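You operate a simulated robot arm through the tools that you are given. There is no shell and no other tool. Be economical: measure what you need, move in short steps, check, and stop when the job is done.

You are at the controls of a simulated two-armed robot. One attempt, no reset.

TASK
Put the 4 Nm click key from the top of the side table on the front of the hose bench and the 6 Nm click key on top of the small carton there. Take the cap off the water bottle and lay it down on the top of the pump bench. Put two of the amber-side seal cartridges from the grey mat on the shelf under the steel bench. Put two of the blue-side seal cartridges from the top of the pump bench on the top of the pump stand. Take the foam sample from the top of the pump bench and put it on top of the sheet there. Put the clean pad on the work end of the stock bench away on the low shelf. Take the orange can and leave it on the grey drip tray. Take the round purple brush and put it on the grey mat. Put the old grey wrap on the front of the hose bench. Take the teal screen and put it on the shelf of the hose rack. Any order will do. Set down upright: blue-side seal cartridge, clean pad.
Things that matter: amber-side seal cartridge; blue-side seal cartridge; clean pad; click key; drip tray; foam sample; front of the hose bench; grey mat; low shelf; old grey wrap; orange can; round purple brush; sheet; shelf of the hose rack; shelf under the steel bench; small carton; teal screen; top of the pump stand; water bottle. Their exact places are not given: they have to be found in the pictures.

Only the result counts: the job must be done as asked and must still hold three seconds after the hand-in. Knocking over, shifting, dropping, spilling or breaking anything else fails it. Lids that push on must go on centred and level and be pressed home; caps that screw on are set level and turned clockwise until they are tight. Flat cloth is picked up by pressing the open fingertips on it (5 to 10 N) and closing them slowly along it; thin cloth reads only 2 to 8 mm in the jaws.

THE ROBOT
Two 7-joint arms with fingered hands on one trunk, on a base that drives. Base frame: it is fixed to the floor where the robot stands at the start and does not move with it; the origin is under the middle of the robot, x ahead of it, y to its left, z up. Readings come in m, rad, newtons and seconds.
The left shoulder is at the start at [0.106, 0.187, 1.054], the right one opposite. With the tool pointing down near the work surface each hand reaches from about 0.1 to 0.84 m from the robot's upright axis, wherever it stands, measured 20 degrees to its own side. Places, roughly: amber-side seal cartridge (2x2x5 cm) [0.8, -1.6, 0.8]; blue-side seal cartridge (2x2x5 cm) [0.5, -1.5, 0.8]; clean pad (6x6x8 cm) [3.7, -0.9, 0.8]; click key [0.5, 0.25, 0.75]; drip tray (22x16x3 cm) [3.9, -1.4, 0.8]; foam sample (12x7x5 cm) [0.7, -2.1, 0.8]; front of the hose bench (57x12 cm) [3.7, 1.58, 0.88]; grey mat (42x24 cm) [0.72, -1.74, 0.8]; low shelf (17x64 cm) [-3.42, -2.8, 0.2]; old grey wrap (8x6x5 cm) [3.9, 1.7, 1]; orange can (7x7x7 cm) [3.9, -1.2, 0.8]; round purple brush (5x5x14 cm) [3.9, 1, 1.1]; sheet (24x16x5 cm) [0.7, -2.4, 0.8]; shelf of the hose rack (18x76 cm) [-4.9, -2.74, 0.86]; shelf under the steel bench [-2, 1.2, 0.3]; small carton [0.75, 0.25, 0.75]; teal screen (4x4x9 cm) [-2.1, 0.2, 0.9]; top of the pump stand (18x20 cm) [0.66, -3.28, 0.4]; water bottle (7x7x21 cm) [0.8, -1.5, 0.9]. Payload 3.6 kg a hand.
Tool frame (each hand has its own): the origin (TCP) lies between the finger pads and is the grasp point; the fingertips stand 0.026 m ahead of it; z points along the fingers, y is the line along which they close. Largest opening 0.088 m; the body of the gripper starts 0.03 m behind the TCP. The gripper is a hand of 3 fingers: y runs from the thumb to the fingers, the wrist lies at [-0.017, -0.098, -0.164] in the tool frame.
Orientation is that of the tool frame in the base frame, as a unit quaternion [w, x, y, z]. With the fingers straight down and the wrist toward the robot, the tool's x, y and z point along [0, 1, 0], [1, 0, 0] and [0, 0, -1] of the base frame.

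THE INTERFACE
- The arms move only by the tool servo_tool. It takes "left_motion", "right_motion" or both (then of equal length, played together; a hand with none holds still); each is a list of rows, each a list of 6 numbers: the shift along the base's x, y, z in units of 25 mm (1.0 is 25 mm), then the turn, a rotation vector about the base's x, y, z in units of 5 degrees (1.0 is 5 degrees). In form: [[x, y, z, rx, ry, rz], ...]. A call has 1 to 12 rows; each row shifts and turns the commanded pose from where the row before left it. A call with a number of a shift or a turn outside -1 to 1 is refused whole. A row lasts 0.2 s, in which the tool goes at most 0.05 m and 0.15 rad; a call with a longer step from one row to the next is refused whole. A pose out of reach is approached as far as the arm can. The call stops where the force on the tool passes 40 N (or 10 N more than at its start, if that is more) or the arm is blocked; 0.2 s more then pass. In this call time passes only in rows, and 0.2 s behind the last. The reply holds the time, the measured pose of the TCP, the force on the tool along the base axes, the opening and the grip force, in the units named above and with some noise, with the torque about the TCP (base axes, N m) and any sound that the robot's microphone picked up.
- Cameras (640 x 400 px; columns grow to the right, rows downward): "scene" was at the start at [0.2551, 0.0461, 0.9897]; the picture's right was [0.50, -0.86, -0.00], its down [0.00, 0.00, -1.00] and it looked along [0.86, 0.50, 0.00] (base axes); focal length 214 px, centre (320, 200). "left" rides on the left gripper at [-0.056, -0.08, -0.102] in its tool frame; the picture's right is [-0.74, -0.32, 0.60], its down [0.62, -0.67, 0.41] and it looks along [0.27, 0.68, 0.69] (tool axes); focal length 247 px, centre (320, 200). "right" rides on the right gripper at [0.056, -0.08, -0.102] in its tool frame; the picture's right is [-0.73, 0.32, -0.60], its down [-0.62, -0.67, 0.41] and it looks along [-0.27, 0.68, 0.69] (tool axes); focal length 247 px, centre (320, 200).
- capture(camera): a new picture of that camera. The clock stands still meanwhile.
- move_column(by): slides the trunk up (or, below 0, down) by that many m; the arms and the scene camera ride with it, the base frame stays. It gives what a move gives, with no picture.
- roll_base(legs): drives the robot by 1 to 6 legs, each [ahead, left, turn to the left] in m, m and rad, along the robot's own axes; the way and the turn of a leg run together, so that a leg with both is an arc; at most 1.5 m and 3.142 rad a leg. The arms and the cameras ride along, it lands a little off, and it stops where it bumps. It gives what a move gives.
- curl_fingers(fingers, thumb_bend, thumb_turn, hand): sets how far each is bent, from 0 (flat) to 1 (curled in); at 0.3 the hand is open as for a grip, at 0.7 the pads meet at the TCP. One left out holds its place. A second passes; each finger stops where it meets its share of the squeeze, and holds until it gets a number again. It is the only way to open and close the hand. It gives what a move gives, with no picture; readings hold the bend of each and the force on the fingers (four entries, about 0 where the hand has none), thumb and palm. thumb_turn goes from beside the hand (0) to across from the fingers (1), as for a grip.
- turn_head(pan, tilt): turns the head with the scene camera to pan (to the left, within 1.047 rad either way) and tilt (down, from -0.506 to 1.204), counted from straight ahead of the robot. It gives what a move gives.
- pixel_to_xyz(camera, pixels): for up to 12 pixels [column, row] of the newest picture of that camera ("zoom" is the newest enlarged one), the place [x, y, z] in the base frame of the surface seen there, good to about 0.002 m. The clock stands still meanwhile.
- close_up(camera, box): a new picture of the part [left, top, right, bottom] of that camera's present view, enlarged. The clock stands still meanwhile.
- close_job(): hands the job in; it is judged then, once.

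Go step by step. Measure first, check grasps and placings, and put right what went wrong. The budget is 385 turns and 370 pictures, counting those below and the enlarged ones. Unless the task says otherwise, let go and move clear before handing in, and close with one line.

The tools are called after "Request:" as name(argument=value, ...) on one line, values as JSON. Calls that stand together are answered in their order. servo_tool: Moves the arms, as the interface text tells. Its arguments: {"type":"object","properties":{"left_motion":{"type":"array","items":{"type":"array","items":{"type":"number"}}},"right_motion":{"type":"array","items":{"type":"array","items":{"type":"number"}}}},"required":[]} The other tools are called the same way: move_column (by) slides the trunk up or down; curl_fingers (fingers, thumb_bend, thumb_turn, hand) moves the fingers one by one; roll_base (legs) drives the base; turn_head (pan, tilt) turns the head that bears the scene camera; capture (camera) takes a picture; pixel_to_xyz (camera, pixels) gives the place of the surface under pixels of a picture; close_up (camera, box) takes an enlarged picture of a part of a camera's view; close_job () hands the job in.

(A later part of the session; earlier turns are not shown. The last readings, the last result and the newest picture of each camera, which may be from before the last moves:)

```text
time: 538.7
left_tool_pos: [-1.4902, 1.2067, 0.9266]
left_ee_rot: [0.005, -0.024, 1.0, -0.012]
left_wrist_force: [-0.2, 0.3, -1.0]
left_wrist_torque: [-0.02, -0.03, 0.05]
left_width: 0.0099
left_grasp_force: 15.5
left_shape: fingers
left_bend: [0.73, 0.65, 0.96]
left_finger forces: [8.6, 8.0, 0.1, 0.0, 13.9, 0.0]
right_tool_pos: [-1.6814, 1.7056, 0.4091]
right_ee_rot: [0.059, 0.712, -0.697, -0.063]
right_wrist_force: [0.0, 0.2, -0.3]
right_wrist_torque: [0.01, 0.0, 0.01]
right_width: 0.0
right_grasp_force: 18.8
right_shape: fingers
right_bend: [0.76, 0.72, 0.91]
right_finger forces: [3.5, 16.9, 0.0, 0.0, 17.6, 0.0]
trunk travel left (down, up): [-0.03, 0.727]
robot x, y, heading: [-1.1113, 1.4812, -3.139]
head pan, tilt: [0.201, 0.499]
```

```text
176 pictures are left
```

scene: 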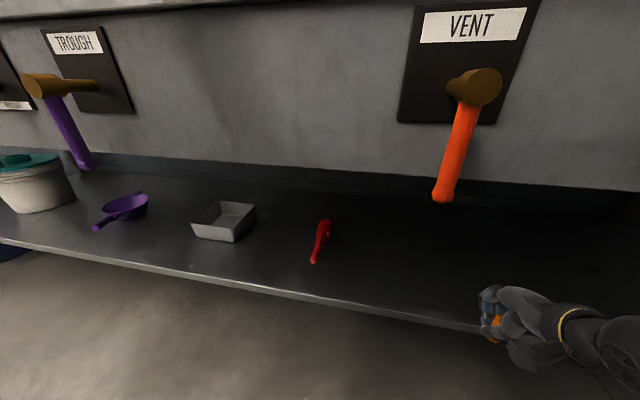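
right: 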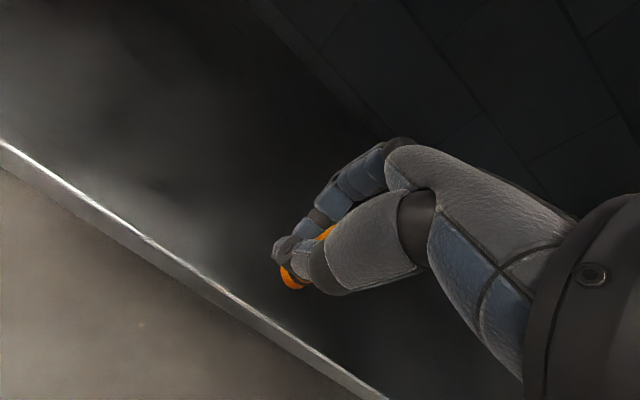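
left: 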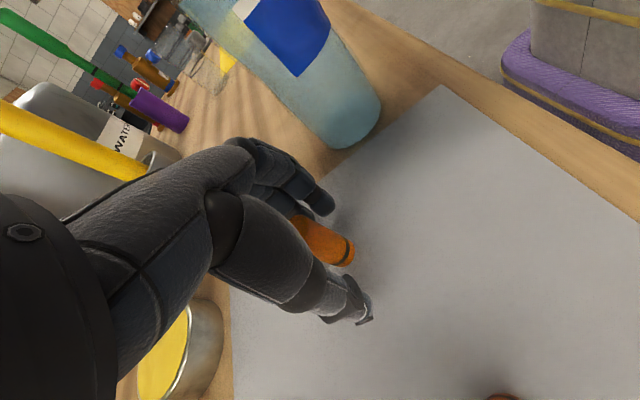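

Handles are fine. I advance 0.12 m so the right hand is over the shelf.

Request:
roll_base(legs=[[0.12, 0, 0]])

Request:
turn_head(pan=-0.35, tilt=0.55)

Request:
capture(camera="scene")

Request:
capture(camera="right")

```text
time: 539.9
left_tool_pos: [-1.6093, 1.2056, 0.9276]
left_ee_rot: [0.005, -0.023, 1.0, -0.011]
left_wrist_force: [1.1, 0.5, -0.2]
left_wrist_torque: [-0.02, -0.02, 0.03]
left_width: 0.0097
left_grasp_force: 14.4
left_shape: fingers
left_bend: [0.73, 0.65, 0.96]
left_finger forces: [8.7, 8.0, 0.1, 0.0, 13.8, 0.1]
right_tool_pos: [-1.8007, 1.7032, 0.4087]
right_ee_rot: [0.06, 0.712, -0.697, -0.063]
right_wrist_force: [0.2, 0.0, -0.3]
right_wrist_torque: [-0.01, 0.02, -0.04]
right_width: 0.0
right_grasp_force: 19.0
right_shape: fingers
right_bend: [0.76, 0.72, 0.91]
right_finger forces: [3.5, 16.9, 0.1, 0.0, 17.6, 0.0]
trunk travel left (down, up): [-0.03, 0.727]
robot x, y, heading: [-1.2239, 1.4787, -3.136]
head pan, tilt: [0.201, 0.499]
```

```text
time: 540.9
left_tool_pos: [-1.6101, 1.2062, 0.9271]
left_ee_rot: [0.005, -0.023, 1.0, -0.01]
left_wrist_force: [-0.1, 0.8, -0.3]
left_wrist_torque: [0.01, -0.04, 0.01]
left_width: 0.0097
left_grasp_force: 16.1
left_shape: fingers
left_bend: [0.73, 0.65, 0.96]
left_finger forces: [8.6, 8.0, 0.1, 0.0, 13.7, 0.1]
right_tool_pos: [-1.8007, 1.7029, 0.4078]
right_ee_rot: [0.059, 0.711, -0.698, -0.062]
right_wrist_force: [0.6, -0.8, 0.0]
right_wrist_torque: [0.0, 0.02, 0.02]
right_width: 0.0001
right_grasp_force: 19.0
right_shape: fingers
right_bend: [0.76, 0.72, 0.91]
right_finger forces: [3.5, 17.0, 0.0, 0.1, 17.6, 0.1]
trunk travel left (down, up): [-0.03, 0.727]
robot x, y, heading: [-1.2267, 1.4777, -3.14]
head pan, tilt: [-0.351, 0.55]
```

```text
175 pictures are left
```

scene: 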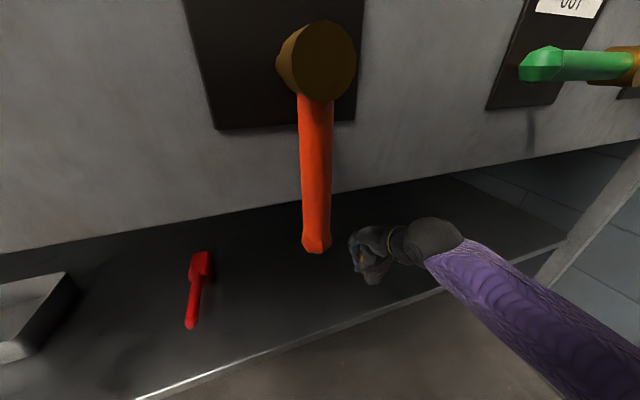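

```text
174 pictures are left
```

right: 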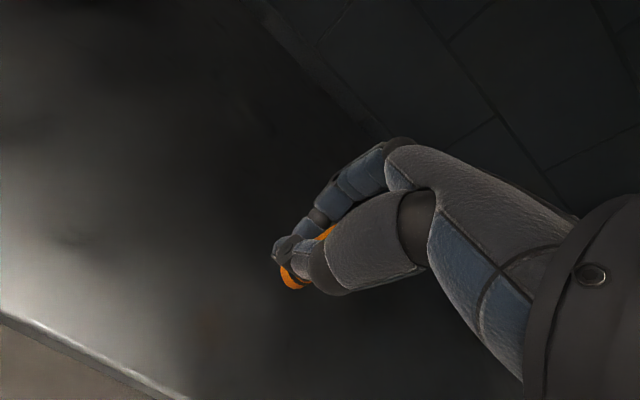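

The cartridge looks tilted in the grip. I measure its axis.

Request:
close_up(camera="right", box=[250, 200, 360, 310])

Request:
pixel_to_xyz(camera="right", pixels=[[325, 233], [328, 229], [288, 275], [295, 283], [290, 283], [284, 278]])

```text
3.64 times, centred on (305, 255) of right
```

zoom: 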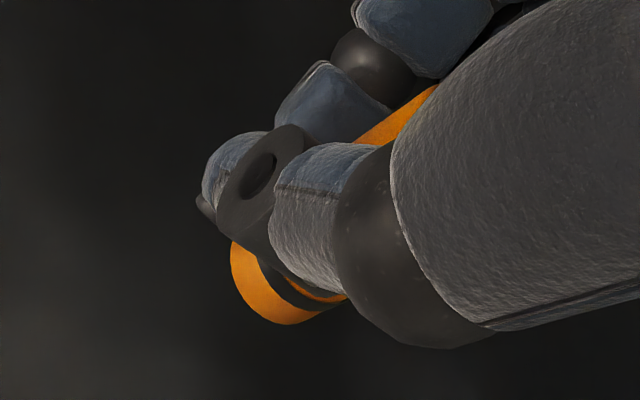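

```text
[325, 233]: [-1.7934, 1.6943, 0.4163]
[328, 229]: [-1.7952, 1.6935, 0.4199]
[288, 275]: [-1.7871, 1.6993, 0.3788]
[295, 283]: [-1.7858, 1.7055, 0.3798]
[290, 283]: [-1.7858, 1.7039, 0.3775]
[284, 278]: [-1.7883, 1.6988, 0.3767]
```

The tilt is small (pitch ~10°, ~7° sideways). I level and lower toward the shelf.

Request:
servo_tool(right_motion=[[0, 0, 0, -0.7, -1, 0], [0, 0, -0.2, -0.6, -0.9, 0], [0, 0, -0.6, 0, 0, 0], [0, 0, -0.6, 0, 0, 0]])

Request:
close_up(camera="right", box=[250, 200, 360, 310])

Request:
pixel_to_xyz(camera="zoom", pixels=[[245, 275], [280, 310], [400, 120], [420, 105], [100, 200], [120, 330]])

```text
time: 541.9
left_tool_pos: [-1.6087, 1.2046, 0.9264]
left_ee_rot: [0.005, -0.024, 1.0, -0.011]
left_wrist_force: [-1.0, 0.1, -0.9]
left_wrist_torque: [0.01, 0.01, 0.01]
left_width: 0.0098
left_grasp_force: 16.0
left_shape: fingers
left_bend: [0.73, 0.65, 0.96]
left_finger forces: [8.7, 7.9, 0.0, 0.0, 13.8, 0.0]
right_tool_pos: [-1.8, 1.7059, 0.3729]
right_ee_rot: [0.041, 0.71, -0.702, 0.036]
right_wrist_force: [-0.4, 0.0, -0.4]
right_wrist_torque: [0.02, 0.02, 0.03]
right_width: 0.0
right_grasp_force: 19.2
right_shape: fingers
right_bend: [0.76, 0.72, 0.91]
right_finger forces: [3.3, 16.7, 0.0, 0.0, 17.7, 0.0]
trunk travel left (down, up): [-0.03, 0.727]
robot x, y, heading: [-1.2269, 1.4763, -3.132]
head pan, tilt: [-0.351, 0.55]
```

```text
3.64 times, centred on (305, 255) of right
```

zoom: 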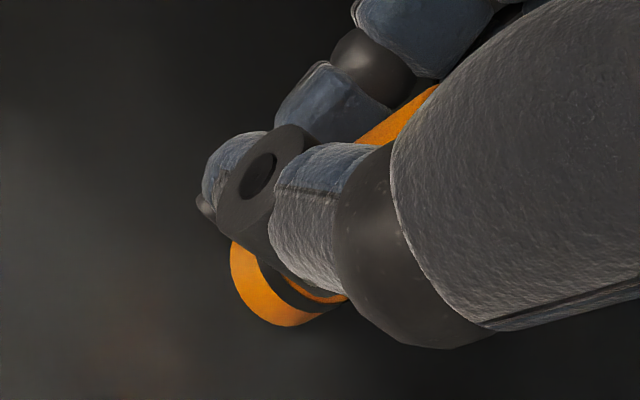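

```text
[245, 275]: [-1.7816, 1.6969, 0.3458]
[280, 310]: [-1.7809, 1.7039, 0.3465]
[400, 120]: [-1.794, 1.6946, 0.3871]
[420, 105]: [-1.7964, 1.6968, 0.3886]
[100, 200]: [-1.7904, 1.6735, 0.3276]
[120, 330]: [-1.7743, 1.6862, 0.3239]
```

Request:
servo_tool(right_motion=[[0, 0, -0.35, 0, 0, 0], [0, 0, -0.1, 0, 0, 0], [0, 0, -0.1, 0, 0, 0], [0, 0, -0.1, 0, 0, 0]])

Request:
close_up(camera="right", box=[250, 200, 360, 310])

```text
time: 542.9
left_tool_pos: [-1.6086, 1.2063, 0.927]
left_ee_rot: [0.004, -0.023, 1.0, -0.012]
left_wrist_force: [-0.5, -0.6, -1.0]
left_wrist_torque: [-0.01, 0.01, 0.0]
left_width: 0.0095
left_grasp_force: 15.0
left_shape: fingers
left_bend: [0.73, 0.65, 0.96]
left_finger forces: [8.8, 8.0, 0.1, 0.1, 13.8, 0.1]
right_tool_pos: [-1.8016, 1.7038, 0.3605]
right_ee_rot: [0.043, 0.71, -0.702, 0.035]
right_wrist_force: [0.7, -0.3, 1.6]
right_wrist_torque: [0.0, -0.02, -0.03]
right_width: 0.0002
right_grasp_force: 19.0
right_shape: fingers
right_bend: [0.77, 0.72, 0.91]
right_finger forces: [3.3, 16.8, 0.0, 0.0, 18.1, 0.1]
trunk travel left (down, up): [-0.03, 0.727]
robot x, y, heading: [-1.2296, 1.4767, -3.14]
head pan, tilt: [-0.351, 0.55]
```

```text
3.64 times, centred on (305, 255) of right
```

zoom: 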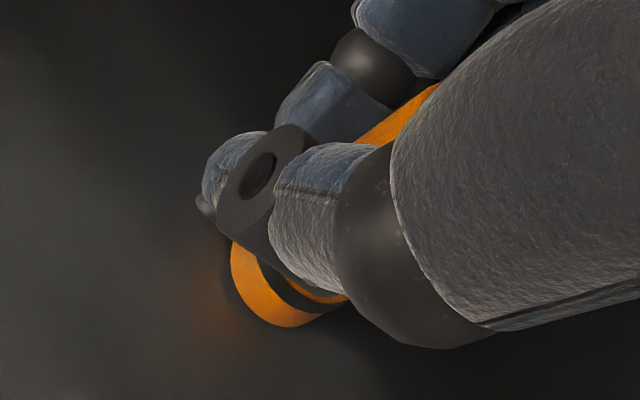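

Contact. I press 2 mm more, then release stepwise.

Request:
servo_tool(right_motion=[[0, 0, -0.08, 0, 0, 0]])

Request:
curl_fingers(hand="right", fingers=0.64, thumb_bend=0.62)

Request:
curl_fingers(hand="right", fingers=0.5, thumb_bend=0.5)

Request:
capture(camera="right")

```text
time: 543.3
left_tool_pos: [-1.6078, 1.2056, 0.9267]
left_ee_rot: [0.004, -0.023, 1.0, -0.011]
left_wrist_force: [-0.4, 0.3, 0.1]
left_wrist_torque: [0.04, -0.02, 0.0]
left_width: 0.0098
left_grasp_force: 15.3
left_shape: fingers
left_bend: [0.73, 0.65, 0.96]
left_finger forces: [8.8, 8.0, 0.1, 0.1, 13.8, 0.1]
right_tool_pos: [-1.8025, 1.7031, 0.3571]
right_ee_rot: [0.042, 0.71, -0.702, 0.035]
right_wrist_force: [2.3, -1.2, 9.3]
right_wrist_torque: [0.0, -0.07, 0.01]
right_width: 0.0001
right_grasp_force: 19.7
right_shape: fingers
right_bend: [0.77, 0.72, 0.91]
right_finger forces: [4.2, 16.4, 0.0, 0.0, 20.1, 0.0]
trunk travel left (down, up): [-0.03, 0.727]
robot x, y, heading: [-1.229, 1.478, -3.132]
head pan, tilt: [-0.351, 0.55]
```

```text
time: 544.3
left_tool_pos: [-1.6092, 1.206, 0.9267]
left_ee_rot: [0.004, -0.024, 1.0, -0.012]
left_wrist_force: [-0.7, 0.1, -0.5]
left_wrist_torque: [-0.04, 0.04, -0.03]
left_width: 0.0097
left_grasp_force: 15.7
left_shape: fingers
left_bend: [0.73, 0.65, 0.96]
left_finger forces: [8.6, 8.0, 0.1, 0.1, 13.8, 0.0]
right_tool_pos: [-1.7996, 1.7045, 0.3566]
right_ee_rot: [0.04, 0.71, -0.702, 0.036]
right_wrist_force: [0.0, 0.4, -0.2]
right_wrist_torque: [-0.02, 0.0, 0.02]
right_width: 0.0162
right_grasp_force: 0.2
right_shape: fingers
right_bend: [0.64, 0.62, 0.97]
right_finger forces: [0.0, 0.0, 0.1, 0.0, 0.0, 0.0]
trunk travel left (down, up): [-0.03, 0.727]
robot x, y, heading: [-1.2298, 1.4819, -3.137]
head pan, tilt: [-0.351, 0.55]
```

```text
time: 545.3
left_tool_pos: [-1.6095, 1.2049, 0.927]
left_ee_rot: [0.004, -0.024, 1.0, -0.011]
left_wrist_force: [-0.4, 0.6, -0.8]
left_wrist_torque: [0.03, -0.01, 0.02]
left_width: 0.0097
left_grasp_force: 14.6
left_shape: fingers
left_bend: [0.73, 0.65, 0.96]
left_finger forces: [8.7, 8.0, 0.0, 0.0, 13.8, 0.0]
right_tool_pos: [-1.8015, 1.7039, 0.3559]
right_ee_rot: [0.041, 0.71, -0.702, 0.035]
right_wrist_force: [0.0, -0.5, 0.1]
right_wrist_torque: [0.0, -0.03, 0.01]
right_width: 0.0444
right_grasp_force: 0.0
right_shape: fingers
right_bend: [0.5, 0.5, 0.97]
right_finger forces: [0.0, 0.1, 0.0, 0.0, 0.0, 0.1]
trunk travel left (down, up): [-0.03, 0.727]
robot x, y, heading: [-1.2254, 1.4803, -3.139]
head pan, tilt: [-0.351, 0.55]
```

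```text
170 pictures are left
```

right: 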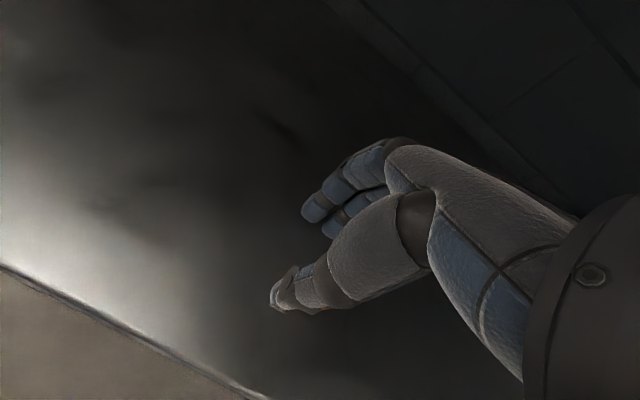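

I raise the hand and check where the cartridge stands.

Request:
curl_fingers(hand="right", fingers=0.35, thumb_bend=0.35)

Request:
servo_tool(right_motion=[[0, 0, 0.6, 0, 0, 0], [0, 0, 0.8, 0, 0, 0], [0, 0, 0.8, 0, 0, 0]])

Request:
capture(camera="right")

Request:
capture(camera="scene")

```text
time: 546.3
left_tool_pos: [-1.6091, 1.2051, 0.9269]
left_ee_rot: [0.005, -0.024, 1.0, -0.011]
left_wrist_force: [-0.3, 0.3, 0.0]
left_wrist_torque: [0.01, -0.04, 0.01]
left_width: 0.0096
left_grasp_force: 15.3
left_shape: fingers
left_bend: [0.73, 0.65, 0.96]
left_finger forces: [8.7, 8.0, 0.1, 0.0, 13.8, 0.0]
right_tool_pos: [-1.8016, 1.7038, 0.3579]
right_ee_rot: [0.041, 0.71, -0.702, 0.035]
right_wrist_force: [0.0, 0.6, -0.7]
right_wrist_torque: [0.01, -0.01, 0.0]
right_width: 0.0771
right_grasp_force: 0.0
right_shape: fingers
right_bend: [0.35, 0.35, 0.97]
right_finger forces: [0.0, 0.1, 0.0, 0.0, 0.1, 0.1]
trunk travel left (down, up): [-0.03, 0.727]
robot x, y, heading: [-1.2306, 1.4789, -3.134]
head pan, tilt: [-0.351, 0.55]
```

```text
time: 547.1
left_tool_pos: [-1.6111, 1.2068, 0.927]
left_ee_rot: [0.005, -0.024, 1.0, -0.011]
left_wrist_force: [0.0, -0.5, -0.4]
left_wrist_torque: [0.04, 0.0, -0.01]
left_width: 0.0096
left_grasp_force: 15.5
left_shape: fingers
left_bend: [0.73, 0.65, 0.96]
left_finger forces: [8.8, 8.1, 0.0, 0.0, 13.8, 0.0]
right_tool_pos: [-1.8012, 1.7019, 0.4092]
right_ee_rot: [0.042, 0.709, -0.703, 0.036]
right_wrist_force: [-0.2, -0.9, -0.1]
right_wrist_torque: [0.01, -0.02, 0.01]
right_width: 0.0774
right_grasp_force: 0.1
right_shape: fingers
right_bend: [0.35, 0.35, 0.97]
right_finger forces: [0.0, 0.0, 0.0, 0.0, 0.0, 0.1]
trunk travel left (down, up): [-0.03, 0.727]
robot x, y, heading: [-1.2267, 1.4761, -3.142]
head pan, tilt: [-0.351, 0.55]
```

```text
169 pictures are left
```

right: 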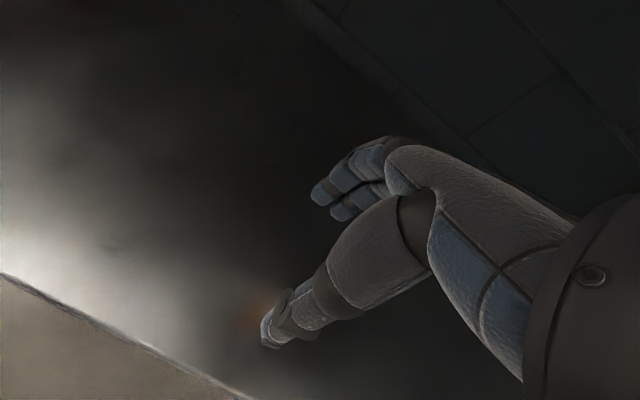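

```text
168 pictures are left
```

scene: 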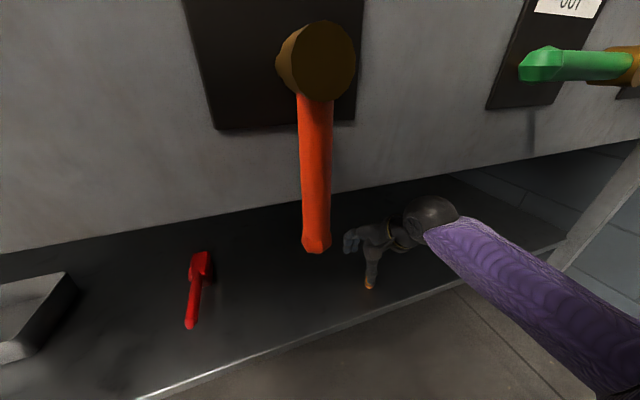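

Request:
close_up(camera="scene", box=[320, 210, 430, 320])

Request:
pixel_to_xyz(camera="scene", pixels=[[368, 287], [371, 285], [366, 289]])

```text
3.64 times, centred on (375, 265) of scene
```

zoom: 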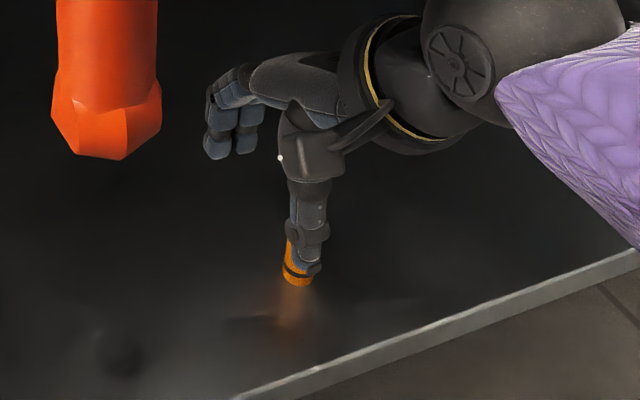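

```text
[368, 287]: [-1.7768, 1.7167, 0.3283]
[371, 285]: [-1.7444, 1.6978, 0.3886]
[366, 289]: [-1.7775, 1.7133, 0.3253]
```

The amber stands upright on the shelf. I raise 2.5 cm more and back straight out.

Request:
servo_tool(right_motion=[[0, 0, 0.5, 0, 0, 0], [0, 0, 0.5, 0, 0, 0]])

Request:
roll_base(legs=[[-0.35, 0, 0]])

Request:
capture(camera="scene")

```text
time: 547.7
left_tool_pos: [-1.6101, 1.2064, 0.9275]
left_ee_rot: [0.005, -0.024, 1.0, -0.011]
left_wrist_force: [0.6, 0.4, 0.0]
left_wrist_torque: [-0.01, 0.01, -0.04]
left_width: 0.0098
left_grasp_force: 15.4
left_shape: fingers
left_bend: [0.73, 0.65, 0.96]
left_finger forces: [8.7, 7.9, 0.0, 0.1, 13.8, 0.1]
right_tool_pos: [-1.7995, 1.7037, 0.4363]
right_ee_rot: [0.041, 0.71, -0.702, 0.036]
right_wrist_force: [-0.1, -0.3, -0.2]
right_wrist_torque: [-0.01, 0.01, 0.0]
right_width: 0.077
right_grasp_force: 0.2
right_shape: fingers
right_bend: [0.35, 0.35, 0.97]
right_finger forces: [0.0, 0.1, 0.1, 0.0, 0.1, 0.0]
trunk travel left (down, up): [-0.03, 0.727]
robot x, y, heading: [-1.2297, 1.4768, -3.138]
head pan, tilt: [-0.351, 0.55]
```

```text
time: 549.9
left_tool_pos: [-1.2667, 1.2084, 0.9278]
left_ee_rot: [0.004, -0.024, 1.0, -0.011]
left_wrist_force: [0.1, 0.3, 0.0]
left_wrist_torque: [0.0, 0.01, 0.02]
left_width: 0.0098
left_grasp_force: 15.6
left_shape: fingers
left_bend: [0.73, 0.65, 0.96]
left_finger forces: [8.7, 7.9, 0.1, 0.0, 13.9, 0.1]
right_tool_pos: [-1.4578, 1.7051, 0.4347]
right_ee_rot: [0.041, 0.709, -0.703, 0.036]
right_wrist_force: [0.6, -0.7, 0.0]
right_wrist_torque: [-0.01, -0.02, -0.02]
right_width: 0.0774
right_grasp_force: 0.1
right_shape: fingers
right_bend: [0.35, 0.35, 0.97]
right_finger forces: [0.1, 0.1, 0.0, 0.0, 0.0, 0.1]
trunk travel left (down, up): [-0.03, 0.727]
robot x, y, heading: [-0.8854, 1.4787, -3.139]
head pan, tilt: [-0.351, 0.55]
```

```text
166 pictures are left
```

scene: 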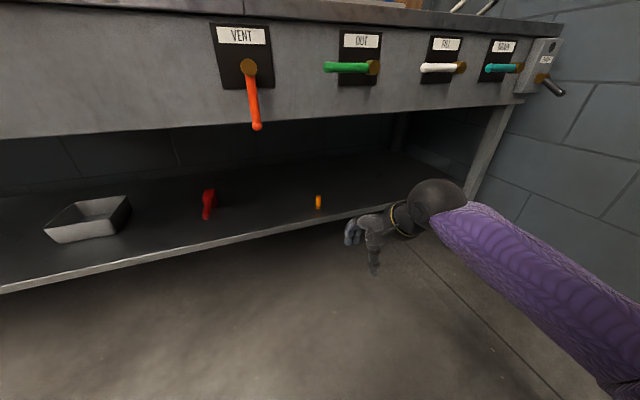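

A1 stands on the shelf. Now the left hand with A2: I lower it with the arm.

Request:
servo_tool(left_motion=[[-0.4, 0, -0.6, 0, 0, 0], [-0.4, 0, -1, 0, 0, 0], [-0.4, 0, -1, 0, 0, 0], [-0.4, 0, -1, 0, 0, 0], [-0.4, 0, -1, 0, 0, 0], [-0.4, 0, -1, 0, 0, 0], [-0.4, 0, -1, 0, 0, 0], [-0.4, 0, -1, 0, 0, 0], [-0.4, 0, -1, 0, 0, 0], [-0.4, 0, -1, 0, 0, 0], [-0.4, 0, -1, 0, 0, 0], [-0.4, 0, -1, 0, 0, 0]])

Request:
servo_tool(left_motion=[[0, 0, -1, 0, 0, 0], [0, 0, -1, 0, 0, 0], [0, 0, -1, 0, 0, 0], [0, 0, -1, 0, 0, 0], [0, 0, -1, 0, 0, 0], [0, 0, -1, 0, 0, 0], [0, 0, -1, 0, 0, 0], [0, 0, -1, 0, 0, 0], [0, 0, -1, 0, 0, 0]])

Request:
turn_head(pan=0.3, tilt=0.5)

Request:
capture(camera="scene")

```text
time: 552.5
left_tool_pos: [-1.3875, 1.2092, 0.6362]
left_ee_rot: [0.005, -0.023, 1.0, -0.011]
left_wrist_force: [-0.3, 0.2, -0.4]
left_wrist_torque: [-0.01, -0.02, 0.0]
left_width: 0.0092
left_grasp_force: 15.2
left_shape: fingers
left_bend: [0.74, 0.65, 0.95]
left_finger forces: [7.9, 8.4, 0.0, 0.0, 13.5, 0.0]
right_tool_pos: [-1.456, 1.7052, 0.4352]
right_ee_rot: [0.042, 0.709, -0.703, 0.035]
right_wrist_force: [-0.5, -0.1, 0.5]
right_wrist_torque: [-0.03, -0.01, 0.01]
right_width: 0.0775
right_grasp_force: 0.0
right_shape: fingers
right_bend: [0.35, 0.35, 0.97]
right_finger forces: [0.0, 0.0, 0.0, 0.0, 0.0, 0.1]
trunk travel left (down, up): [-0.03, 0.727]
robot x, y, heading: [-0.8843, 1.478, -3.138]
head pan, tilt: [-0.351, 0.55]
```

```text
time: 554.5
left_tool_pos: [-1.3873, 1.2071, 0.4353]
left_ee_rot: [0.005, -0.024, 1.0, -0.012]
left_wrist_force: [0.4, 0.1, -0.4]
left_wrist_torque: [0.0, -0.01, -0.06]
left_width: 0.0093
left_grasp_force: 14.6
left_shape: fingers
left_bend: [0.74, 0.66, 0.95]
left_finger forces: [7.4, 8.8, 0.0, 0.0, 13.3, 0.0]
left hand out of reach, approached as far as the arm can: row 9
right_tool_pos: [-1.4573, 1.706, 0.4363]
right_ee_rot: [0.042, 0.709, -0.703, 0.035]
right_wrist_force: [-0.4, -0.3, -1.0]
right_wrist_torque: [0.04, 0.03, 0.02]
right_width: 0.0772
right_grasp_force: 0.1
right_shape: fingers
right_bend: [0.35, 0.35, 0.97]
right_finger forces: [0.0, 0.0, 0.0, 0.0, 0.0, 0.0]
trunk travel left (down, up): [-0.03, 0.727]
robot x, y, heading: [-0.8838, 1.4793, -3.136]
head pan, tilt: [-0.351, 0.55]
```

```text
time: 555.6
left_tool_pos: [-1.3881, 1.2082, 0.4363]
left_ee_rot: [0.005, -0.023, 1.0, -0.012]
left_wrist_force: [-0.5, -0.3, 0.1]
left_wrist_torque: [0.02, 0.03, 0.0]
left_width: 0.0091
left_grasp_force: 14.6
left_shape: fingers
left_bend: [0.74, 0.66, 0.95]
left_finger forces: [7.5, 8.8, 0.1, 0.0, 13.1, 0.1]
right_tool_pos: [-1.4553, 1.7054, 0.4357]
right_ee_rot: [0.041, 0.709, -0.703, 0.036]
right_wrist_force: [-0.4, 0.3, 0.0]
right_wrist_torque: [-0.02, 0.0, -0.01]
right_width: 0.0773
right_grasp_force: 0.0
right_shape: fingers
right_bend: [0.35, 0.35, 0.97]
right_finger forces: [0.1, 0.0, 0.1, 0.0, 0.1, 0.0]
trunk travel left (down, up): [-0.03, 0.727]
robot x, y, heading: [-0.8839, 1.4796, -3.141]
head pan, tilt: [0.3, 0.499]
```

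```text
165 pictures are left
```

scene: 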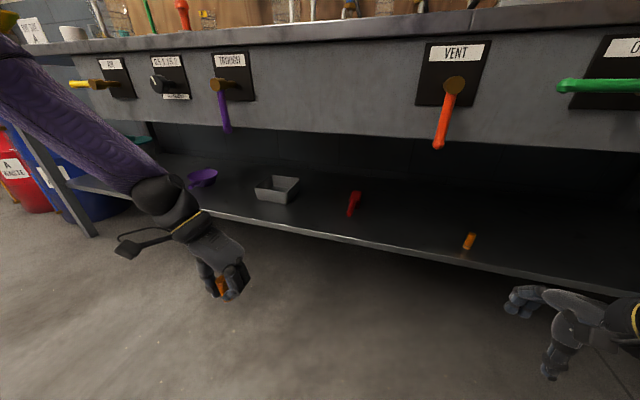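

The left forearm slopes steeply and would hit the panel. I turn the left hand's yaw so the wrist lies toward the robot and check the posture.

Request:
servo_tool(left_motion=[[0.1, 0, 0, 0, 0, 1], [0.1, 0, 0, 0, 0, 1], [0.1, 0, 0, 0, 0, 1], [0.1, 0, 0, 0, 0, 1], [0.1, 0, 0, 0, 0, 1], [0.1, 0, 0, 0, 0, 1], [0, 0, 0, 0, 0, 1], [0, 0, 0, 0, 0, 1], [0, 0, 0, 0, 0, 1], [0, 0, 0, 0, 0, 1], [0, 0, 0, 0, 0, 1], [0, 0, 0, 0, 0, 1]])

Request:
servo_tool(left_motion=[[-0.3, 0, -0.2, 0, 0.5, 0], [-0.3, 0, -0.2, 0, 0.5, 0], [-0.3, 0, -0.2, 0, 0.5, 0], [-0.3, 0, -0.2, 0, 0.5, 0]])

Request:
capture(camera="scene")

```text
time: 558.2
left_tool_pos: [-1.387, 1.1564, 0.4428]
left_ee_rot: [0.008, -0.521, 0.854, -0.008]
left_wrist_force: [0.8, -0.1, -0.4]
left_wrist_torque: [-0.05, 0.02, 0.01]
left_width: 0.0089
left_grasp_force: 14.9
left_shape: fingers
left_bend: [0.74, 0.66, 0.95]
left_finger forces: [7.3, 9.4, 0.1, 0.0, 13.2, 0.0]
left hand out of reach, approached as far as the arm can: row 4, 5
right_tool_pos: [-1.457, 1.7058, 0.4355]
right_ee_rot: [0.041, 0.709, -0.703, 0.035]
right_wrist_force: [0.1, -0.1, 0.6]
right_wrist_torque: [-0.04, -0.02, -0.02]
right_width: 0.0772
right_grasp_force: 0.0
right_shape: fingers
right_bend: [0.35, 0.35, 0.97]
right_finger forces: [0.1, 0.0, 0.0, 0.1, 0.0, 0.0]
trunk travel left (down, up): [-0.03, 0.727]
robot x, y, heading: [-0.8825, 1.4801, -3.137]
head pan, tilt: [0.3, 0.499]
```

```text
time: 559.2
left_tool_pos: [-1.4187, 1.1574, 0.4225]
left_ee_rot: [-0.065, -0.519, 0.852, 0.038]
left_wrist_force: [-0.4, 0.1, -0.4]
left_wrist_torque: [-0.02, -0.01, -0.03]
left_width: 0.0087
left_grasp_force: 15.1
left_shape: fingers
left_bend: [0.74, 0.66, 0.95]
left_finger forces: [7.4, 9.5, 0.0, 0.0, 13.2, 0.0]
right_tool_pos: [-1.4574, 1.7063, 0.4348]
right_ee_rot: [0.041, 0.709, -0.703, 0.034]
right_wrist_force: [-0.4, -0.4, 0.1]
right_wrist_torque: [0.02, -0.02, 0.02]
right_width: 0.0773
right_grasp_force: 0.0
right_shape: fingers
right_bend: [0.35, 0.35, 0.97]
right_finger forces: [0.0, 0.0, 0.0, 0.1, 0.1, 0.0]
trunk travel left (down, up): [-0.03, 0.727]
robot x, y, heading: [-0.8841, 1.4826, -3.139]
head pan, tilt: [0.3, 0.499]
```

```text
164 pictures are left
```

scene: 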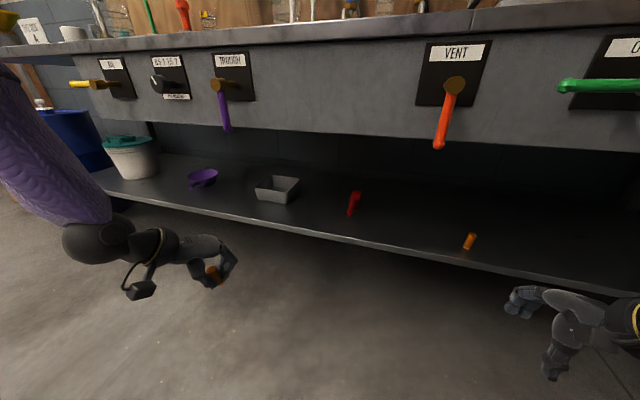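

The forearm is better now. I shift right 8 cm to clear the purple handle and drive in 0.33 m.

Request:
roll_base(legs=[[0, -0.085, 0], [0.3, 0, 0]])

Request:
capture(camera="scene")

Request:
capture(camera="left")

```text
time: 561.9
left_tool_pos: [-1.6818, 1.2376, 0.4204]
left_ee_rot: [-0.053, -0.524, 0.85, 0.032]
left_wrist_force: [-0.8, 0.2, -1.0]
left_wrist_torque: [-0.01, -0.06, -0.01]
left_width: 0.0087
left_grasp_force: 14.8
left_shape: fingers
left_bend: [0.74, 0.66, 0.95]
left_finger forces: [7.3, 9.5, 0.0, 0.1, 13.3, 0.1]
right_tool_pos: [-1.7404, 1.7868, 0.4381]
right_ee_rot: [0.045, 0.712, -0.7, 0.035]
right_wrist_force: [0.1, 0.5, -0.4]
right_wrist_torque: [-0.02, 0.03, 0.0]
right_width: 0.077
right_grasp_force: 0.1
right_shape: fingers
right_bend: [0.35, 0.35, 0.97]
right_finger forces: [0.1, 0.0, 0.0, 0.0, 0.1, 0.1]
trunk travel left (down, up): [-0.03, 0.727]
robot x, y, heading: [-1.1678, 1.5638, -3.131]
head pan, tilt: [0.3, 0.499]
stopped in leg 2: the robot was blocked; the commanded pose is now the measured one
```

```text
163 pictures are left
```

scene: 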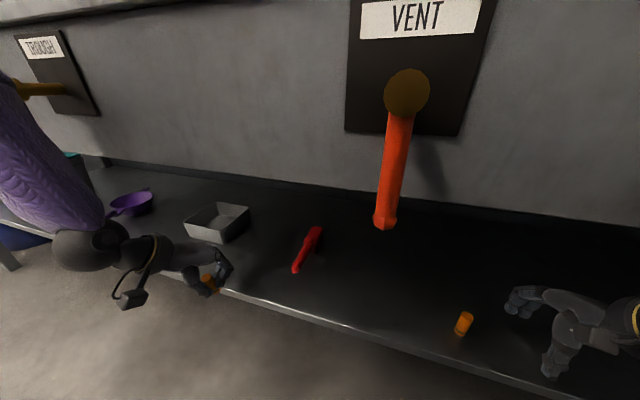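

```text
162 pictures are left
```

left: 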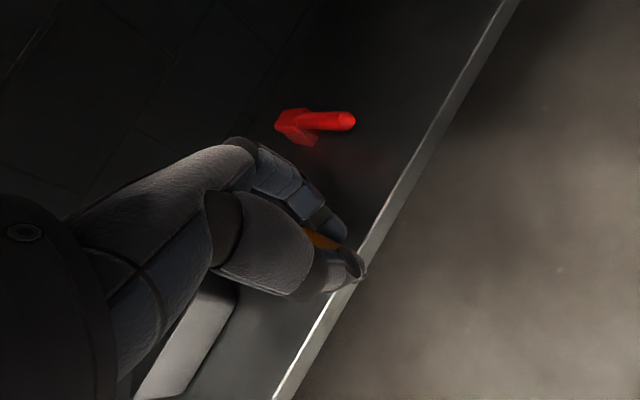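

The left forearm meets the THROUGH valve. I back off, shift 0.21 m to the right, and come in again between the handles.

Request:
roll_base(legs=[[-0.15, 0, 0], [0, -0.21, 0]])

Request:
capture(camera="scene")

```text
time: 564.5
left_tool_pos: [-1.5368, 1.4462, 0.4158]
left_ee_rot: [-0.051, -0.525, 0.849, 0.031]
left_wrist_force: [0.2, 0.0, 0.2]
left_wrist_torque: [-0.01, -0.03, -0.01]
left_width: 0.0086
left_grasp_force: 14.9
left_shape: fingers
left_bend: [0.74, 0.66, 0.95]
left_finger forces: [7.3, 9.6, 0.0, 0.0, 13.2, 0.1]
right_tool_pos: [-1.5952, 1.9948, 0.4348]
right_ee_rot: [0.04, 0.713, -0.699, 0.036]
right_wrist_force: [0.4, -0.4, 0.3]
right_wrist_torque: [0.02, -0.02, -0.03]
right_width: 0.0774
right_grasp_force: 0.1
right_shape: fingers
right_bend: [0.35, 0.35, 0.97]
right_finger forces: [0.0, 0.0, 0.0, 0.0, 0.0, 0.0]
trunk travel left (down, up): [-0.03, 0.727]
robot x, y, heading: [-1.02, 1.7738, -3.122]
head pan, tilt: [0.3, 0.499]
```

```text
161 pictures are left
```

scene: 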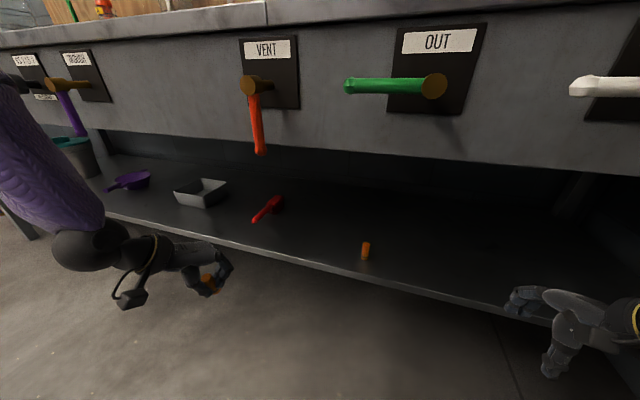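

I extend the left hand further with the arm so the forearm flattens, then drive in gently.

Request:
servo_tool(left_motion=[[-0.8, 0, 0, 0, 0.5, 0], [-0.8, 0, 0, 0, 0.5, 0], [-0.8, 0, 0, 0, 0.3, 0], [-0.8, 0, 0, 0, 0, 0]])

Request:
roll_base(legs=[[0.15, 0, -0.015]])

Request:
capture(camera="scene")

Request:
capture(camera="left")

```text
time: 565.5
left_tool_pos: [-1.6187, 1.4458, 0.416]
left_ee_rot: [-0.098, -0.523, 0.844, 0.061]
left_wrist_force: [-0.6, -0.2, -0.2]
left_wrist_torque: [0.02, 0.0, -0.03]
left_width: 0.0083
left_grasp_force: 14.8
left_shape: fingers
left_bend: [0.74, 0.66, 0.95]
left_finger forces: [7.2, 9.6, 0.0, 0.0, 13.2, 0.0]
right_tool_pos: [-1.5961, 1.9944, 0.4357]
right_ee_rot: [0.04, 0.713, -0.699, 0.036]
right_wrist_force: [-0.4, 0.2, 0.5]
right_wrist_torque: [0.03, 0.01, 0.03]
right_width: 0.0773
right_grasp_force: 0.1
right_shape: fingers
right_bend: [0.35, 0.35, 0.97]
right_finger forces: [0.1, 0.1, 0.0, 0.0, 0.1, 0.0]
trunk travel left (down, up): [-0.03, 0.727]
robot x, y, heading: [-1.0145, 1.7739, -3.127]
head pan, tilt: [0.3, 0.499]
```

```text
time: 567.0
left_tool_pos: [-1.7543, 1.4501, 0.4135]
left_ee_rot: [-0.093, -0.521, 0.847, 0.054]
left_wrist_force: [0.2, 0.4, -0.7]
left_wrist_torque: [0.0, 0.02, 0.03]
left_width: 0.0084
left_grasp_force: 14.7
left_shape: fingers
left_bend: [0.74, 0.66, 0.95]
left_finger forces: [7.3, 9.5, 0.1, 0.0, 13.2, 0.1]
right_tool_pos: [-1.7362, 2.0026, 0.4404]
right_ee_rot: [0.046, 0.71, -0.702, 0.033]
right_wrist_force: [0.2, 0.3, 0.7]
right_wrist_torque: [0.02, 0.01, 0.01]
right_width: 0.0775
right_grasp_force: 0.0
right_shape: fingers
right_bend: [0.35, 0.35, 0.97]
right_finger forces: [0.1, 0.1, 0.0, 0.1, 0.1, 0.0]
trunk travel left (down, up): [-0.03, 0.727]
robot x, y, heading: [-1.1653, 1.7784, -3.135]
head pan, tilt: [0.3, 0.499]
stopped in leg 1: the robot was blocked; the commanded pose is now the measured one
```

```text
160 pictures are left
```

scene: 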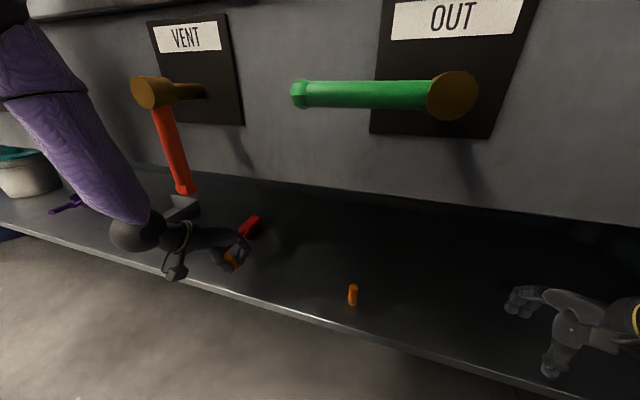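

```text
159 pictures are left
```

left: 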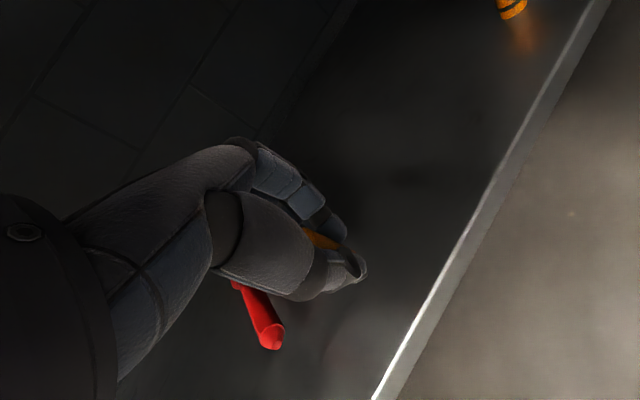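

The fingertip spot is 2 cm inside the shelf edge. I extend 3 cm more with the arm, partly level, and lower.

Request:
servo_tool(left_motion=[[-0.6, 0, -0.2, 0, 0, 0], [-0.5, 0, -0.3, 0, -0.5, 0], [0, 0, -0.5, 0, -0.5, 0], [0, 0, -0.4, 0, -0.5, 0]])

Request:
capture(camera="scene")

Request:
close_up(camera="left", box=[230, 160, 450, 370])

```text
time: 568.2
left_tool_pos: [-1.7339, 1.4451, 0.3879]
left_ee_rot: [0.0, -0.523, 0.852, 0.002]
left_wrist_force: [-0.1, -0.6, -0.3]
left_wrist_torque: [-0.02, -0.01, 0.02]
left_width: 0.0083
left_grasp_force: 14.9
left_shape: fingers
left_bend: [0.74, 0.66, 0.95]
left_finger forces: [7.2, 9.7, 0.0, 0.0, 13.3, 0.0]
left hand out of reach, approached as far as the arm can: row 1, 2, 3, 4
right_tool_pos: [-1.7385, 2.0005, 0.4385]
right_ee_rot: [0.043, 0.711, -0.701, 0.034]
right_wrist_force: [0.0, -0.8, 1.0]
right_wrist_torque: [0.01, -0.02, 0.01]
right_width: 0.0774
right_grasp_force: 0.1
right_shape: fingers
right_bend: [0.35, 0.35, 0.97]
right_finger forces: [0.1, 0.0, 0.0, 0.0, 0.0, 0.0]
trunk travel left (down, up): [-0.03, 0.727]
robot x, y, heading: [-1.167, 1.7726, -3.135]
head pan, tilt: [0.3, 0.499]
stopped in row 4 (left hand): the arm was blocked; the commanded pose is now the measured one
```

```text
158 pictures are left
```

scene: 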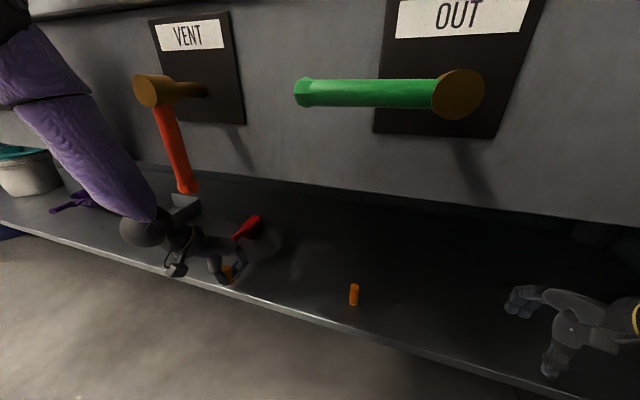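

```text
1.90 times, centred on (340, 265) of left
```

zoom: 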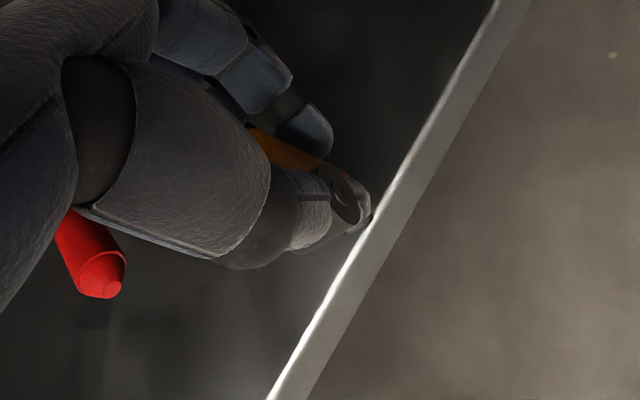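

Levelling pulled the hand back. I restore the pitched pose, which was inside the edge, and lower using the remaining trunk travel.

Request:
servo_tool(left_motion=[[-0.3, 0, 0.3, 0, 0.9, 0], [-0.5, 0, 0.3, 0, 0.9, 0], [-0.5, 0, 0.2, 0, 0.9, 0], [-0.4, 0, 0, 0, 0.6, 0]])

Request:
move_column(by=-0.028)

Request:
capture(camera="left")

```text
time: 569.2
left_tool_pos: [-1.773, 1.4423, 0.4213]
left_ee_rot: [-0.122, -0.518, 0.843, 0.078]
left_wrist_force: [-0.5, 0.0, -1.4]
left_wrist_torque: [0.0, 0.03, -0.02]
left_width: 0.0083
left_grasp_force: 15.1
left_shape: fingers
left_bend: [0.74, 0.66, 0.95]
left_finger forces: [6.9, 9.8, 0.1, 0.1, 13.2, 0.0]
left hand out of reach, approached as far as the arm can: row 1, 3, 4
right_tool_pos: [-1.7373, 1.9999, 0.4404]
right_ee_rot: [0.043, 0.71, -0.702, 0.031]
right_wrist_force: [0.2, -0.3, -0.3]
right_wrist_torque: [0.02, 0.02, 0.02]
right_width: 0.0775
right_grasp_force: 0.0
right_shape: fingers
right_bend: [0.35, 0.35, 0.97]
right_finger forces: [0.0, 0.0, 0.0, 0.1, 0.1, 0.0]
trunk travel left (down, up): [-0.03, 0.727]
robot x, y, heading: [-1.1659, 1.7805, -3.139]
head pan, tilt: [0.3, 0.499]
```

```text
time: 569.9
left_tool_pos: [-1.7854, 1.4459, 0.3978]
left_ee_rot: [-0.125, -0.516, 0.844, 0.079]
left_wrist_force: [-0.1, 0.6, -1.3]
left_wrist_torque: [-0.01, 0.02, -0.03]
left_width: 0.0081
left_grasp_force: 15.1
left_shape: fingers
left_bend: [0.74, 0.66, 0.95]
left_finger forces: [6.8, 10.2, 0.1, 0.0, 13.1, 0.1]
right_tool_pos: [-1.7394, 2.0014, 0.4074]
right_ee_rot: [0.042, 0.709, -0.703, 0.035]
right_wrist_force: [-0.1, -0.2, -0.1]
right_wrist_torque: [0.01, 0.02, 0.02]
right_width: 0.0773
right_grasp_force: 0.0
right_shape: fingers
right_bend: [0.35, 0.35, 0.97]
right_finger forces: [0.1, 0.1, 0.0, 0.0, 0.0, 0.0]
trunk travel left (down, up): [-0.002, 0.755]
robot x, y, heading: [-1.1629, 1.7766, -3.14]
head pan, tilt: [0.3, 0.499]
```

```text
156 pictures are left
```

left: 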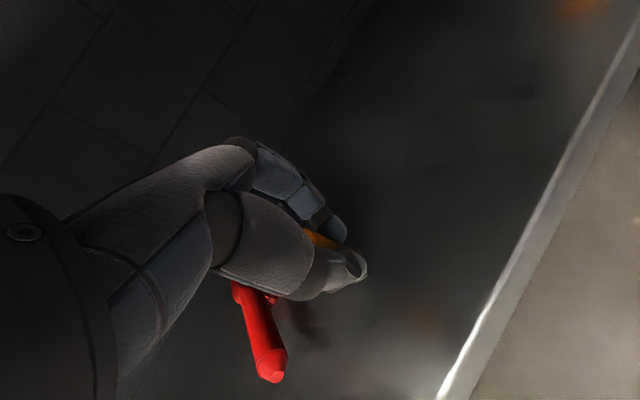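

5 cm inside now. I check the red object's place before lowering the last 3 cm.

Request:
pixel_to_xyz(camera="left", pixels=[[270, 368], [255, 320], [240, 295], [350, 260], [325, 290], [320, 238]])

Request:
capture(camera="scene")

```text
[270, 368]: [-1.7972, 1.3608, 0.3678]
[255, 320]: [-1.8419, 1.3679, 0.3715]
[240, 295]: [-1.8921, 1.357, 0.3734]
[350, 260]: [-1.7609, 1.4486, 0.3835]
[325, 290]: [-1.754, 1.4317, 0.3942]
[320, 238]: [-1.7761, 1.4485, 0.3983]
```

```text
155 pictures are left
```

scene: 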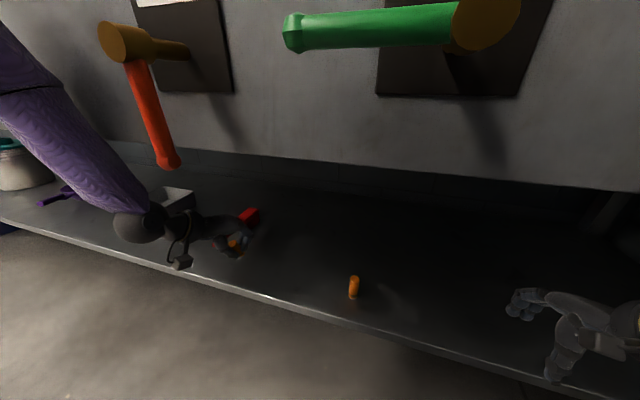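

Clear (red is 7.5 cm away). I lower in small steps to contact.

Request:
servo_tool(left_motion=[[0, 0, -0.4, 0, 0, 0], [0, 0, -0.3, 0, 0, 0], [0, 0, -0.2, 0, 0, 0], [0, 0, -0.15, 0, 0, 0], [0, 0, -0.15, 0, 0, 0]])

Request:
close_up(camera="left", box=[230, 160, 450, 370])

```text
time: 571.1
left_tool_pos: [-1.7737, 1.4312, 0.384]
left_ee_rot: [-0.126, -0.527, 0.837, 0.081]
left_wrist_force: [0.1, 0.0, -0.6]
left_wrist_torque: [-0.01, 0.01, -0.01]
left_width: 0.0081
left_grasp_force: 15.6
left_shape: fingers
left_bend: [0.74, 0.66, 0.95]
left_finger forces: [6.8, 10.5, 0.0, 0.0, 13.2, 0.0]
left hand out of reach, approached as far as the arm can: row 2, 3, 4, 5
right_tool_pos: [-1.736, 1.9978, 0.4152]
right_ee_rot: [0.042, 0.711, -0.701, 0.029]
right_wrist_force: [0.6, 0.7, 0.1]
right_wrist_torque: [0.06, 0.01, 0.0]
right_width: 0.0776
right_grasp_force: 0.1
right_shape: fingers
right_bend: [0.35, 0.35, 0.97]
right_finger forces: [0.0, 0.1, 0.1, 0.0, 0.0, 0.0]
trunk travel left (down, up): [-0.002, 0.755]
robot x, y, heading: [-1.1646, 1.7787, -3.132]
head pan, tilt: [0.3, 0.499]
```

```text
1.90 times, centred on (340, 265) of left
```

zoom: 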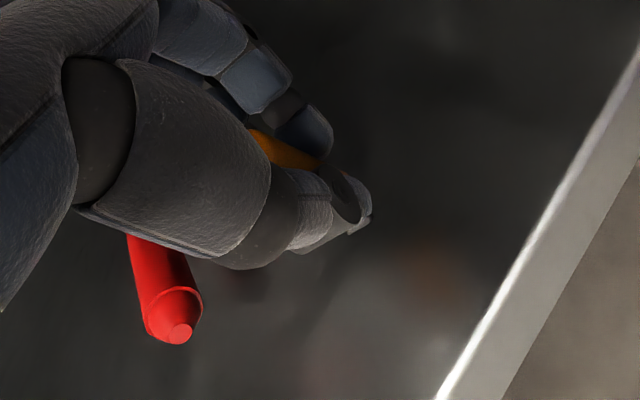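

I lower the tip by levelling the hand slightly (pitch 17°→9°), which swings the cartridge down near the edge but still inside.

Request:
servo_tool(left_motion=[[-0.2, 0.2, -0.2, 0, -0.4, 0], [-0.2, 0.2, -0.2, 0, -0.4, 0], [-0.2, 0.1, -0.2, 0, -0.3, 0]])

Request:
close_up(camera="left", box=[230, 160, 450, 370])

```text
time: 572.1
left_tool_pos: [-1.7633, 1.4321, 0.3649]
left_ee_rot: [-0.068, -0.534, 0.842, 0.034]
left_wrist_force: [-0.1, 0.3, 0.2]
left_wrist_torque: [-0.03, 0.03, 0.0]
left_width: 0.0079
left_grasp_force: 15.3
left_shape: fingers
left_bend: [0.74, 0.66, 0.94]
left_finger forces: [6.8, 10.5, 0.1, 0.0, 13.1, 0.0]
left hand out of reach, approached as far as the arm can: row 2, 3
right_tool_pos: [-1.7386, 1.9963, 0.4105]
right_ee_rot: [0.043, 0.713, -0.699, 0.033]
right_wrist_force: [0.6, -0.5, 0.0]
right_wrist_torque: [0.03, -0.02, 0.01]
right_width: 0.0776
right_grasp_force: 0.0
right_shape: fingers
right_bend: [0.35, 0.35, 0.97]
right_finger forces: [0.0, 0.1, 0.0, 0.0, 0.0, 0.0]
trunk travel left (down, up): [-0.002, 0.755]
robot x, y, heading: [-1.1626, 1.7765, -3.126]
head pan, tilt: [0.3, 0.499]
stopped in row 3 (left hand): the arm was blocked; the commanded pose is now the measured one
```

```text
1.90 times, centred on (340, 265) of left
```

zoom: 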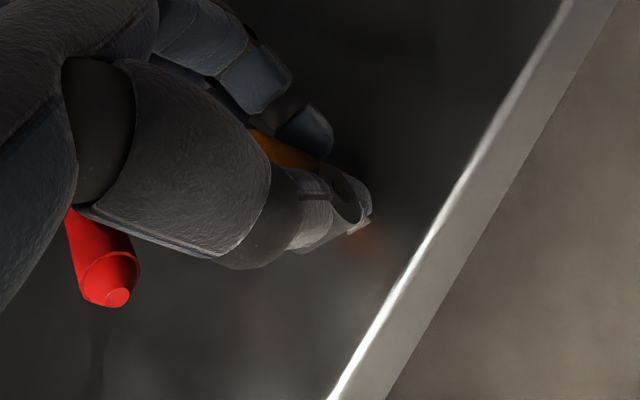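

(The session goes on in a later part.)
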